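You operate a simulated robot arm through the tools that you are given. There is no shell and no other tool. Be economical: measure what you need, move in short steps, check, and stop when the job is done.

You run a simulated robot arm. Do the job below in one go: nothing can be reset, and whatever is moved stays where it is left.

## Task
Take the packet that says "felt" from the top of the cream cabinet and leave it on top of the little blue capped spool.

The check looks at the end state, three seconds after you hand in, the way a careful person would. Anything else that was tipped, shoved, dropped, spilled or broken makes it a failure.

## Robot
A 6-joint arm with a two-finger parallel gripper, fixed in place. Base frame: the origin is at the foot of the arm, x ahead of it, y to its left, z up; the work surface is at about z = 720. Units: mm, rad, N and s.
With the tool pointing down near the work surface it reaches from about 220 to 620 mm from the base axis. Its first joint turns from -1.152 to 1.152 rad. Payload 2.7 kg.
Tool frame: the origin (TCP) lies between the finger pads and is the grasp point; the fingertips stand 23 mm ahead of it; z points along the fingers, y is the line along which they close. Largest opening 94 mm; finger width 38, thickness 10; the body of the gripper, 54 by 96 mm, starts 39 mm behind the TCP.
Orientation is that of the tool frame in the base frame, as a unit quaternion [w, x, y, z]. With the fingers straight down and closing along the base's y, the tool's x points along the base's -x, its y along +y and its z along -z.

## Interface
- The arm moves only by the tool step_arm. Its argument "motion" is a list of rows, each a list of 5 numbers: the shift along the tool's x, y, z in mm, then the turn about the tool's z in rad, then the opening, from 0 (shut) to 1 (fully open). In form: [[x, y, z, twist, hand], ...]. A call has 1 to 20 rows; each row is the pose to reach, as a shift and turn from the pose commanded when the call began, along the tool's axes at that moment. A row lasts 0.2 s, in which the tool goes at most 50 mm and 0.15 rad; a call with a longer step from one row to the next is refused whole, and so is a gripper value outside its range. A pose out of reach is approached as far as the arm can. The call stops where the force on the tool passes 40 N (or 10 N more than at its start, if that is more) or the arm is blocked; 0.2 s more then pass. Each finger travels about 45 mm/s and halts on what it meets, pressing with about 29 N; the grip force reading is that of the motor and also rises with nothing between the fingers. The clock runs only during rows and for 0.2 s after the last one: add rows that repeat a pose to give the fingers time. It gives the time, the measured TCP pose, the force on the tool (base axes), the opening and the grip force at its end, in the units of the frame above (readings bear some noise).
- Cameras (640 x 400 px; columns grow to the right, rows downward): "scene" is fixed at [85.5, -435.9, 1411.9]; the picture's right is [0.71, -0.71, 0.00], its down [-0.43, -0.42, -0.80] and it looks along [0.57, 0.56, -0.60] (base axes); focal length 348 px, centre (320, 200). "wrist" rides on the gripper at [87, 16, -74] in the tool frame; the picture's right is [-0.18, 0.98, 0.00], its down [-0.58, -0.11, -0.81] and it looks along [-0.79, -0.15, 0.59] (tool axes); focal length 243 px, centre (320, 200). There is no depth. A picture from a camera that has moved, and an enlarged one, comes with that camera's place and axes in the base frame and with its lens. The place of the scene camera against the robot may be out by one fixed shift of up to 18 mm in any direction.
- camera(camera): a new picture of that camera. The clock stands still meanwhile.
- close_up(camera, box): a new picture of the part [left, top, right, bottom] of that camera's present view, enlarged. The clock stands still meanwhile.
- finish_job(): hands the job in; it is judged then, once.

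Work in short steps. Places have to be worked out from the pictures, the camera data and where the tool is seen: move nearer, look again, correct. Check each grasp and each placing, and mend what went wrong. You have 90 turns and 46 pictures in all, those below and enlarged ones among them. Open the gripper and draw the arm clear of the work before you hand the job in, unless the task says otherwise; then end with one line.

The tools are called after "Emit:" by a JSON object that holds its "name" and its "arguments". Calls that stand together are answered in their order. step_arm: Moves the arm, as the interface text tells. Its arguments: {"type":"object","properties":{"motion":{"type":"array","items":{"type":"array","items":{"type":"number"}}}},"required":["motion"]} The other tools are called the same way: camera (camera) takes a picture; close_up (camera, box) takes an enlarged picture of a part of a camera's view; finish_job () hands the job in.

At the start:

```text
t: 0.0
tcp_pos: [463.6, 117.9, 1061.1]
orientation: [0.0, 0.0, 1.0, 0.001]
contact_force: [0.7, 0.3, -0.9]
gripper_width: 94.0
grip_force: 0.1
```

scene: 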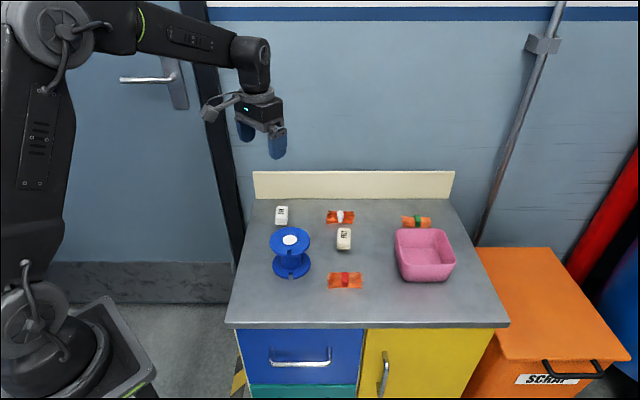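
wrist: 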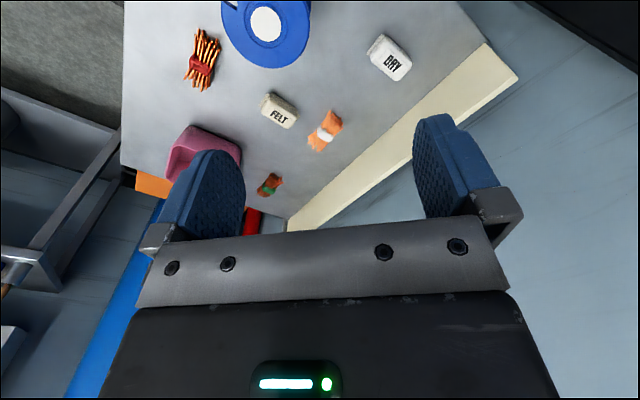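

The wrist view shows a FELT packet near (625, 10) and a spool near (473, 55) with its top around z 790. I'll enlarge both views to check the label and how the packet lies.

Emit:
{"name": "close_up", "arguments": {"camera": "wrist", "box": [160, 0, 440, 175]}}

Emit:
{"name": "close_up", "arguments": {"camera": "scene", "box": [240, 190, 464, 330]}}

```text
2.29 times, centred on (300, 88) of wrist
camera zoom: at [378.7, 132.8, 1134.8], right [0.18, 0.98, 0.0], down [0.58, -0.11, 0.81], along [0.79, -0.15, -0.59], focal length 555 px, centre (366, 457)
```

zoom: 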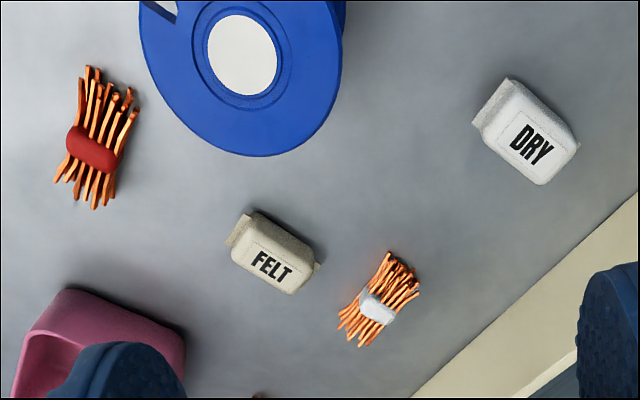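

```text
2.86 times, centred on (352, 260) of scene
camera zoom: at [85.5, -435.9, 1411.9], right [0.71, -0.71, 0.0], down [-0.43, -0.42, -0.8], along [0.57, 0.56, -0.6], focal length 994 px, centre (229, 29)
```

zoom: 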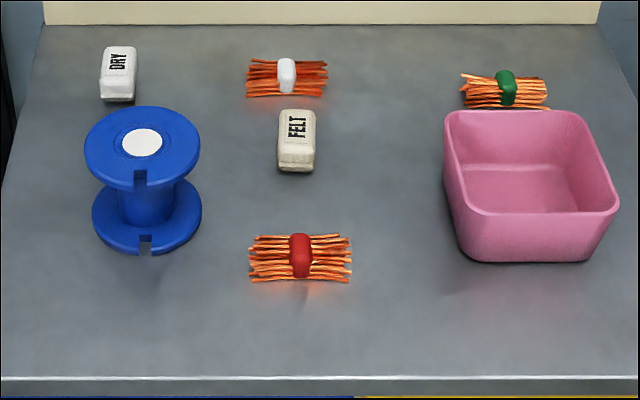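

The label reads FELT, and the other white packet says DRY. The packet lies about 45° to the base with its long axis near [0.7, 0.7]. I'll move above it at z ≈ 890 and turn the tool so the fingers close across its short side.

Emit:
{"name": "step_arm", "arguments": {"motion": [[-24, -18, 28, -0.131, 1], [-48, -36, 56, -0.262, 1], [-72, -54, 84, -0.393, 1], [-96, -72, 112, -0.524, 1], [-120, -90, 140, -0.655, 1], [-146, -110, 171, -0.785, 1], [-146, -110, 171, -0.785, 1]]}}

Emit:
{"name": "camera", "arguments": {"camera": "wrist"}}

Emit:
{"name": "camera", "arguments": {"camera": "scene"}}

```text
t: 1.6
tcp_pos: [611.4, 5.8, 889.9]
orientation: [0.0, -0.383, 0.924, 0.0]
contact_force: [0.1, -0.1, 0.1]
gripper_width: 93.9
grip_force: 0.0
```

```text
41 pictures are left
camera wrist: at [539.7, -44.3, 964.2], right [-0.57, 0.82, 0.0], down [0.49, 0.33, 0.81], along [0.67, 0.46, -0.59], focal length 243 px, centre (320, 200)
```

wrist: 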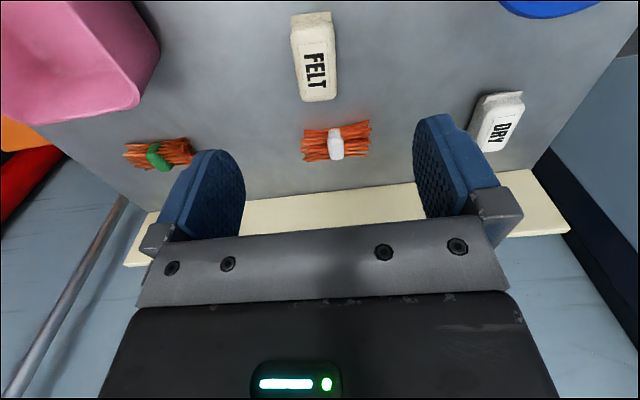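

```text
40 pictures are left
```

scene: 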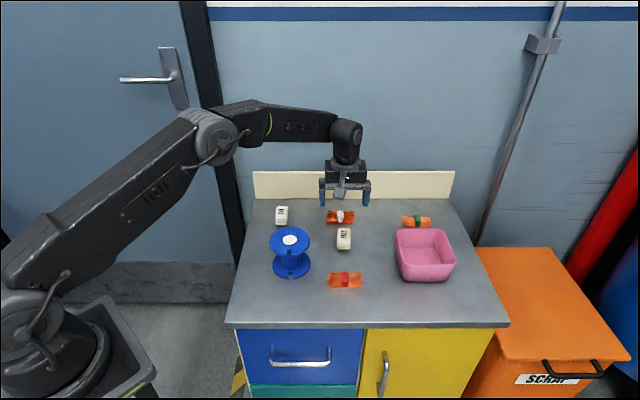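

The packet's top is near (623, 9, 738). It is about 36 mm wide and 64 mm long, and its axis lies at about 39°. I'll descend to z ≈ 800 with a small twist and lateral correction, then look again.

Emit:
{"name": "step_arm", "arguments": {"motion": [[-4, -3, 30, 0.05, 1], [-7.4, -6, 60, 0.105, 1], [-7.4, -6, 90, 0.105, 1], [-7.4, -6, 90, 0.105, 1]]}}

Emit:
{"name": "camera", "arguments": {"camera": "wrist"}}

Emit:
{"name": "close_up", "arguments": {"camera": "scene", "box": [264, 150, 424, 250]}}

```text
t: 2.6
tcp_pos: [620.4, 6.0, 800.5]
orientation: [0.001, -0.333, 0.943, 0.0]
contact_force: [0.7, -0.3, -0.8]
gripper_width: 94.1
grip_force: 0.1
```

```text
39 pictures are left
camera wrist: at [543.7, -35.3, 874.2], right [-0.47, 0.88, 0.0], down [0.52, 0.28, 0.81], along [0.71, 0.38, -0.59], focal length 243 px, centre (320, 200)
```

wrist: 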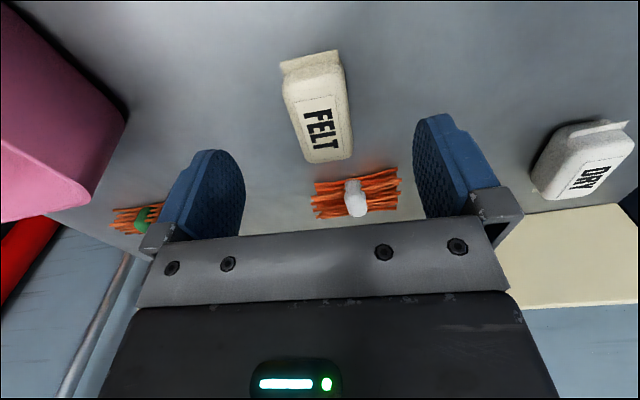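

```text
4.00 times, centred on (344, 200) of scene
camera zoom: at [85.5, -435.9, 1411.9], right [0.71, -0.71, 0.0], down [-0.43, -0.42, -0.8], along [0.57, 0.56, -0.6], focal length 1392 px, centre (224, 200)
```

zoom: 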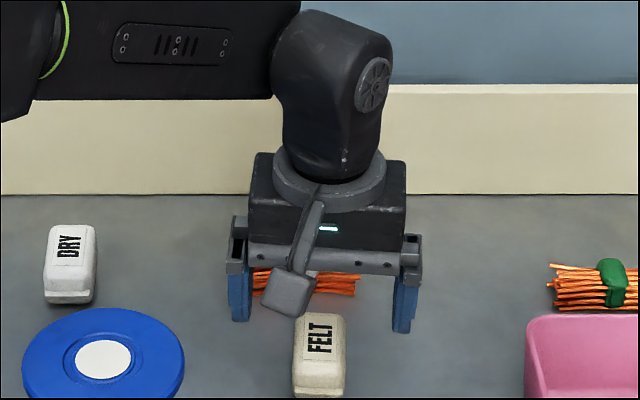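

The packet centre is near (625, 8) with its axis at about 38°, and the tool is aligned at 38.9°. I'll descend to z ≈ 745, which puts the fingertips just above the surface.

Emit:
{"name": "step_arm", "arguments": {"motion": [[-4, -1, 25, 0, 1], [-4, -1, 45, 0, 1], [-4, -1, 54, 0, 1], [-4, -1, 54, 0, 1]]}}

Emit:
{"name": "camera", "arguments": {"camera": "wrist"}}

Emit:
{"name": "close_up", "arguments": {"camera": "scene", "box": [264, 170, 424, 270]}}

```text
t: 3.6
tcp_pos: [624.3, 9.2, 746.1]
orientation: [0.0, -0.333, 0.943, 0.0]
contact_force: [0.4, 0.5, -0.5]
gripper_width: 94.1
grip_force: 0.1
```

```text
37 pictures are left
camera wrist: at [547.4, -32.3, 820.1], right [-0.47, 0.88, 0.0], down [0.52, 0.28, 0.81], along [0.71, 0.38, -0.59], focal length 243 px, centre (320, 200)
```

wrist: 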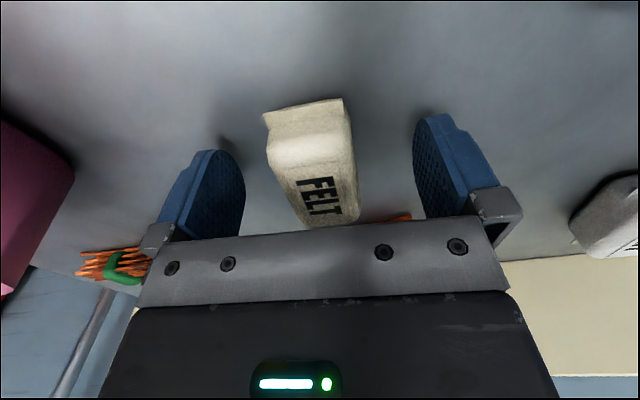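

```text
4.00 times, centred on (344, 220) of scene
camera zoom: at [85.5, -435.9, 1411.9], right [0.71, -0.71, 0.0], down [-0.43, -0.42, -0.8], along [0.57, 0.56, -0.6], focal length 1392 px, centre (224, 120)
```

zoom: 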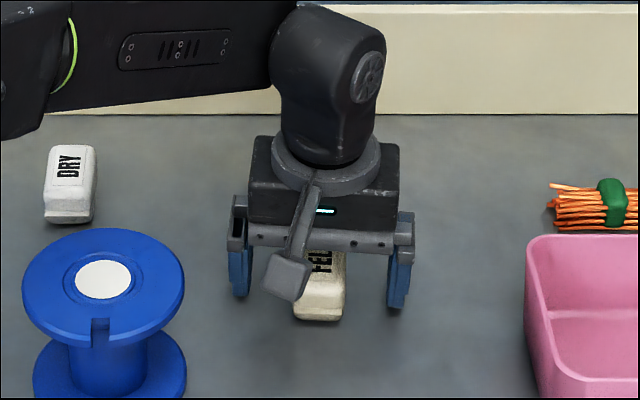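

The packet sits between the fingers with clearance on both sides, so I'll close the gripper.

Emit:
{"name": "step_arm", "arguments": {"motion": [[0, 0, 0, 0, 0], [0, 0, 0, 0, 0], [0, 0, 0, 0, 0], [0, 0, 0, 0, 0], [0, 0, 0, 0, 0], [0, 0, 0, 0, 0]]}}

```text
t: 5.0
tcp_pos: [624.2, 10.1, 747.5]
orientation: [0.0, -0.333, 0.943, -0.001]
contact_force: [-0.2, -0.2, 0.6]
gripper_width: 34.5
grip_force: 28.9
```

The fingers stopped at 34.5 mm with the full grip force, so the packet is held. I'll lift straight up about 130 mm, pull back a little toward the base and look.

Emit:
{"name": "step_arm", "arguments": {"motion": [[0, 0, -15, 0, 0], [0, 0, -45, 0, 0], [0, 0, -85, 0, 0], [0, 0, -125, 0, 0], [0, 0, -150, 0, 0], [0, 0, -150, 0, 0]]}}

Emit:
{"name": "camera", "arguments": {"camera": "wrist"}}

Emit:
{"name": "close_up", "arguments": {"camera": "scene", "box": [216, 140, 424, 270]}}

```text
t: 6.4
tcp_pos: [623.1, 10.2, 897.0]
orientation: [0.0, -0.333, 0.943, 0.001]
contact_force: [0.1, -0.2, 0.1]
gripper_width: 34.8
grip_force: 29.3
```

```text
35 pictures are left
camera wrist: at [547.4, -32.6, 970.5], right [-0.47, 0.88, 0.0], down [0.52, 0.28, 0.81], along [0.71, 0.38, -0.59], focal length 243 px, centre (320, 200)
```

wrist: 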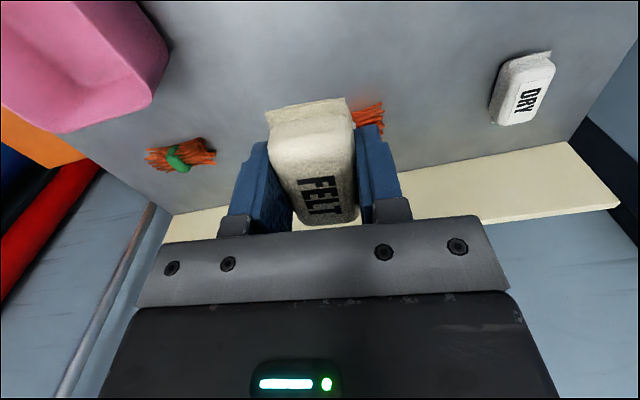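

```text
3.08 times, centred on (320, 205) of scene
camera zoom: at [85.5, -435.9, 1411.9], right [0.71, -0.71, 0.0], down [-0.43, -0.42, -0.8], along [0.57, 0.56, -0.6], focal length 1070 px, centre (320, 185)
```

zoom: 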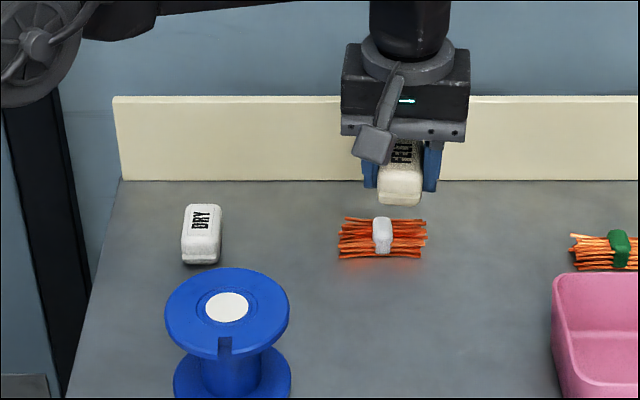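

The packet came up level and centred in the grip. I'll move to about (480, 10, 930) so the wrist camera can see the spool's cap beside the packet.

Emit:
{"name": "step_arm", "arguments": {"motion": [[22, 18, -13, 0, 0], [44, 36, -26, 0, 0], [67, 54, -33, 0, 0], [89, 72, -33, 0, 0], [111, 90, -33, 0, 0], [111, 90, -33, 0, 0]]}}

Emit:
{"name": "camera", "arguments": {"camera": "wrist"}}

Emit:
{"name": "camera", "arguments": {"camera": "scene"}}

```text
t: 7.8
tcp_pos: [480.4, 9.1, 931.1]
orientation: [0.0, -0.333, 0.943, 0.0]
contact_force: [0.0, 0.9, -0.2]
gripper_width: 35.0
grip_force: 29.3
```

```text
33 pictures are left
camera wrist: at [404.0, -32.5, 1003.3], right [-0.47, 0.88, 0.0], down [0.52, 0.28, 0.81], along [0.71, 0.38, -0.59], focal length 243 px, centre (320, 200)
```

wrist: 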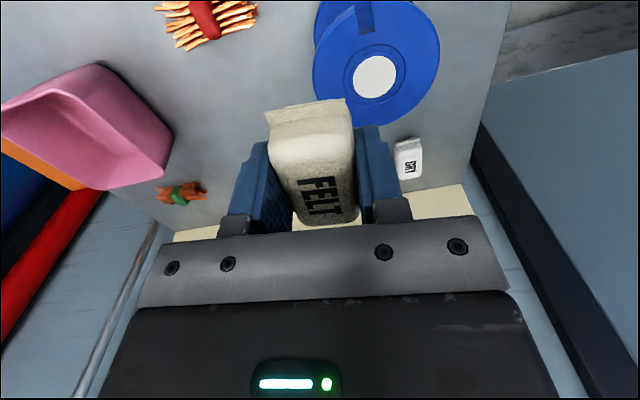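

```text
32 pictures are left
```

scene: 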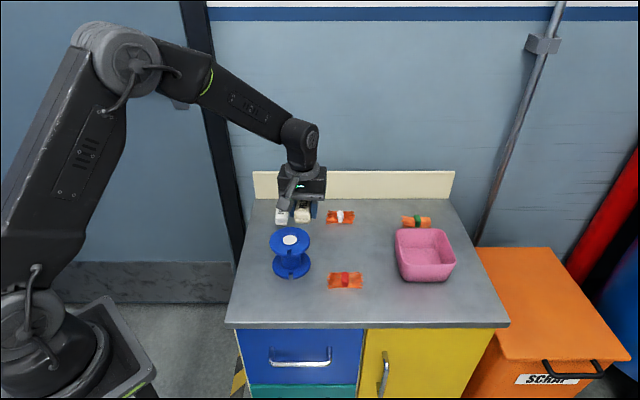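

Triangulating the two wrist views puts the spool cap at about (470, 53, 808). I'll move over it at z ≈ 870 and check.

Emit:
{"name": "step_arm", "arguments": {"motion": [[-10, 20, 10, 0, 0], [-20, 40.5, 20, 0, 0], [-20, 40.5, 45, 0, 0], [-20, 40.5, 61, 0, 0], [-20, 40.5, 61, 0, 0]]}}

Emit:
{"name": "camera", "arguments": {"camera": "wrist"}}

Emit:
{"name": "close_up", "arguments": {"camera": "scene", "box": [232, 190, 360, 290]}}

```text
t: 9.0
tcp_pos: [471.8, 54.2, 868.5]
orientation: [0.001, -0.333, 0.943, 0.001]
contact_force: [0.2, 0.1, -0.6]
gripper_width: 34.8
grip_force: 28.9
```

```text
31 pictures are left
camera wrist: at [394.4, 12.7, 941.9], right [-0.47, 0.88, 0.0], down [0.52, 0.28, 0.81], along [0.71, 0.38, -0.59], focal length 243 px, centre (320, 200)
```

wrist: 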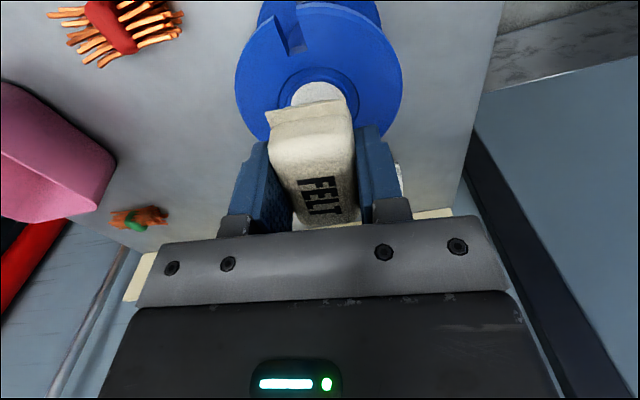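

```text
4.00 times, centred on (296, 240) of scene
camera zoom: at [85.5, -435.9, 1411.9], right [0.71, -0.71, 0.0], down [-0.43, -0.42, -0.8], along [0.57, 0.56, -0.6], focal length 1392 px, centre (416, 40)
```

zoom: 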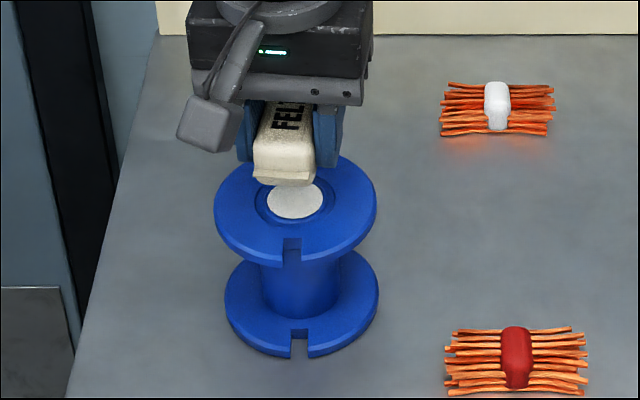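

The packet is over the cap and the spool centre checks at about (469, 52). I'll go down 28 mm, which should leave a few mm of gap, and check again.

Emit:
{"name": "step_arm", "arguments": {"motion": [[2, 0, 15, 0, 0], [2, 0, 28, 0, 0], [2, 0, 28, 0, 0]]}}

Emit:
{"name": "close_up", "arguments": {"camera": "scene", "box": [248, 200, 344, 275]}}

Emit:
{"name": "camera", "arguments": {"camera": "wrist"}}

```text
t: 9.8
tcp_pos: [469.4, 53.8, 840.0]
orientation: [0.001, -0.333, 0.943, 0.001]
contact_force: [0.1, -0.6, 0.0]
gripper_width: 34.9
grip_force: 28.9
```

```text
5.33 times, centred on (296, 238) of scene
camera zoom: at [85.5, -435.9, 1411.9], right [0.71, -0.71, 0.0], down [-0.43, -0.42, -0.8], along [0.57, 0.56, -0.6], focal length 1855 px, centre (448, 0)
```

zoom: 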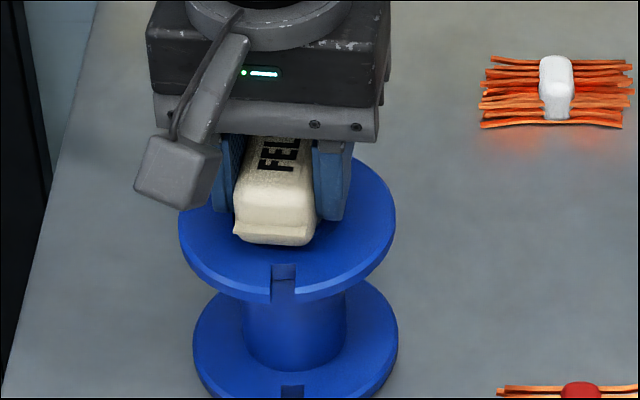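

```text
28 pictures are left
camera wrist: at [392.6, 11.6, 913.6], right [-0.47, 0.88, 0.0], down [0.52, 0.28, 0.81], along [0.71, 0.38, -0.59], focal length 243 px, centre (320, 200)
```

wrist: 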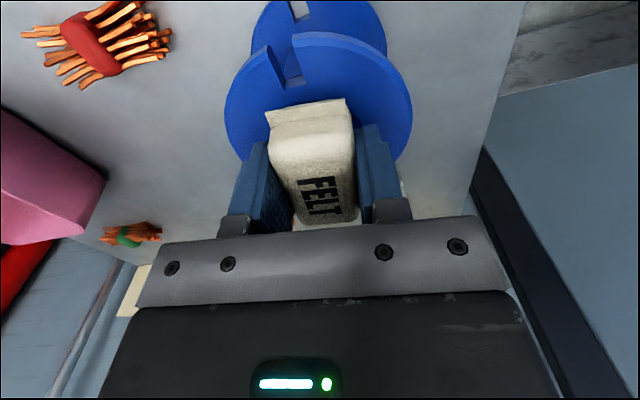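

The packet is just above the flange and well centred. I'll lower it in small steps and watch the force for contact.

Emit:
{"name": "step_arm", "arguments": {"motion": [[0, 0, 1, 0, 0], [0, 0, 2, 0, 0], [0, 0, 3, 0, 0], [0, 0, 3, 0, 0]]}}

```text
t: 10.8
tcp_pos: [470.4, 53.1, 837.9]
orientation: [0.0, -0.333, 0.943, 0.0]
contact_force: [0.9, 0.7, -0.8]
gripper_width: 35.0
grip_force: 28.9
```

No contact yet, so I'll continue down in 1 mm steps.

Emit:
{"name": "step_arm", "arguments": {"motion": [[0, 0, 1, 0, 0], [0, 0, 2, 0, 0], [0, 0, 2, 0, 0]]}}

```text
t: 11.6
tcp_pos: [469.6, 52.4, 835.9]
orientation: [0.002, -0.333, 0.943, -0.001]
contact_force: [-5.3, -1.3, 14.7]
gripper_width: 34.8
grip_force: 29.5
```

The force has risen to about 15 N, so the packet has touched. I'll back off slightly and look at it before releasing.

Emit:
{"name": "step_arm", "arguments": {"motion": [[0, 0, -0.6, 0, 0], [0, 0, -0.6, 0, 0]]}}

Emit:
{"name": "close_up", "arguments": {"camera": "scene", "box": [248, 200, 344, 275]}}

```text
t: 12.2
tcp_pos: [470.3, 53.7, 836.6]
orientation: [0.002, -0.335, 0.942, -0.001]
contact_force: [0.9, 0.0, 13.4]
gripper_width: 35.2
grip_force: 28.8
```

```text
5.33 times, centred on (296, 238) of scene
camera zoom: at [85.3, -436.0, 1411.9], right [0.71, -0.71, 0.0], down [-0.43, -0.42, -0.8], along [0.57, 0.56, -0.6], focal length 1855 px, centre (448, 0)
```

zoom: 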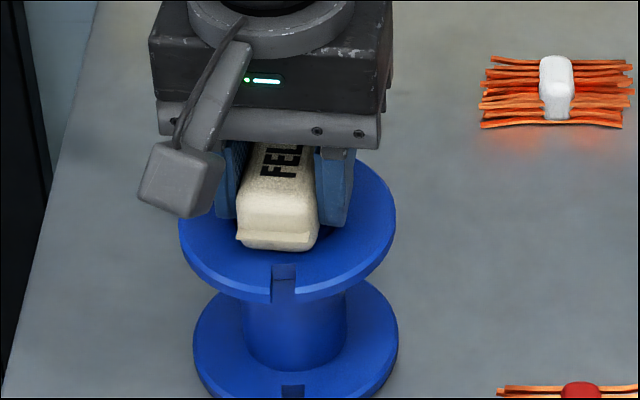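

The packet is seated on the flange and still pressing lightly. I'll open the gripper in place, since the fingertips are just clear of the flange.

Emit:
{"name": "step_arm", "arguments": {"motion": [[0, 0, -0.3, 0, 0.42], [0, 0, -0.3, 0, 0.48], [0, 0, -0.3, 0, 0.56], [0, 0, -0.3, 0, 0.64], [0, 0, -0.3, 0, 0.7], [0, 0, -0.3, 0, 0.7]]}}

Emit:
{"name": "camera", "arguments": {"camera": "wrist"}}

Emit:
{"name": "close_up", "arguments": {"camera": "scene", "box": [248, 200, 344, 275]}}

```text
t: 13.6
tcp_pos: [469.2, 52.9, 836.7]
orientation: [0.001, -0.333, 0.943, 0.001]
contact_force: [1.1, 0.3, 0.1]
gripper_width: 65.8
grip_force: 0.1
```

```text
26 pictures are left
camera wrist: at [392.6, 10.8, 909.7], right [-0.47, 0.88, 0.0], down [0.52, 0.28, 0.81], along [0.71, 0.38, -0.59], focal length 243 px, centre (320, 200)
```

wrist: 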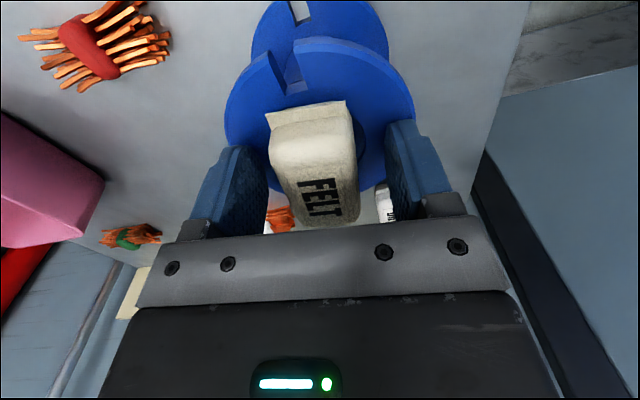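

```text
5.33 times, centred on (296, 238) of scene
camera zoom: at [85.5, -435.9, 1411.9], right [0.71, -0.71, 0.0], down [-0.43, -0.42, -0.8], along [0.57, 0.56, -0.6], focal length 1855 px, centre (448, 0)
```

zoom: 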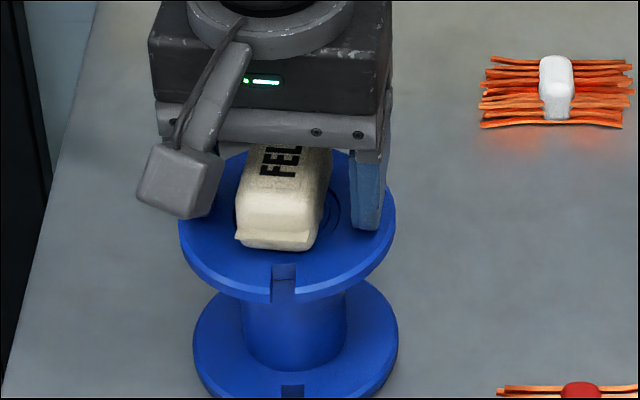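

The packet rests flat and free on the spool. I'll raise the arm straight up, then check the result.

Emit:
{"name": "step_arm", "arguments": {"motion": [[0, 0, -10, 0, 0.7], [0, 0, -35, 0, 0.7], [0, 0, -75, 0, 0.7], [0, 0, -115, 0, 0.8], [0, 0, -155, 0, 0.9], [30, 0, -190, 0, 1], [60, 0, -220, 0, 1], [60, 0, -220, 0, 1]]}}

Emit:
{"name": "camera", "arguments": {"camera": "scene"}}

Emit:
{"name": "close_up", "arguments": {"camera": "scene", "box": [248, 200, 344, 275]}}

```text
t: 15.4
tcp_pos: [423.1, 14.2, 1055.5]
orientation: [-0.001, -0.333, 0.943, 0.0]
contact_force: [-0.2, 0.1, 0.8]
gripper_width: 94.2
grip_force: 0.1
```

```text
24 pictures are left
```

scene: 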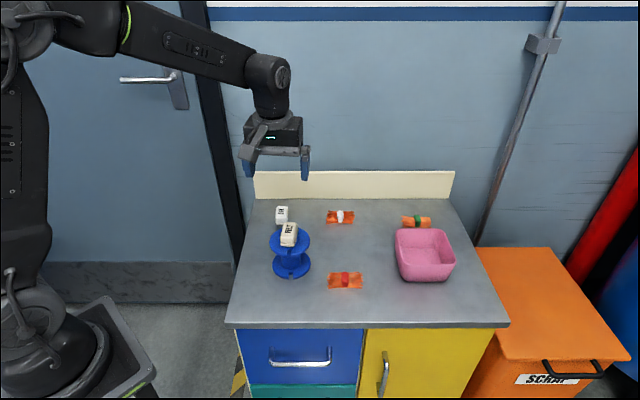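

```text
5.33 times, centred on (296, 238) of scene
camera zoom: at [85.5, -436.0, 1411.9], right [0.71, -0.71, 0.0], down [-0.43, -0.42, -0.8], along [0.57, 0.56, -0.6], focal length 1855 px, centre (448, 0)
```

zoom: 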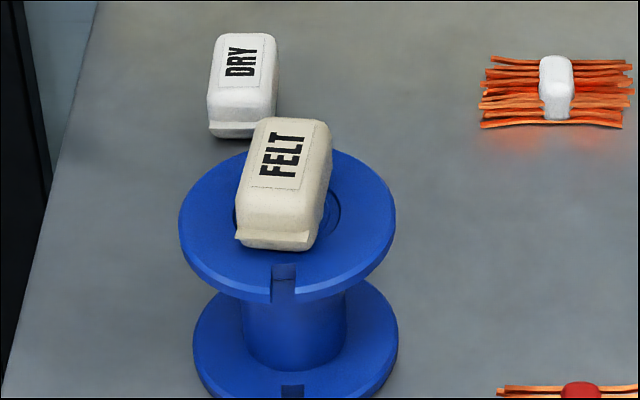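

The FELT packet rests flat on top of the spool, nothing else has moved and the arm is clear, so I'm handing in.

Emit:
{"name": "finish_job", "arguments": {}}

```text
The job is handed in.
```

The packet marked "felt" is lying flat on top of the blue capped spool, nothing else was disturbed, and the arm is drawn clear with the gripper open.
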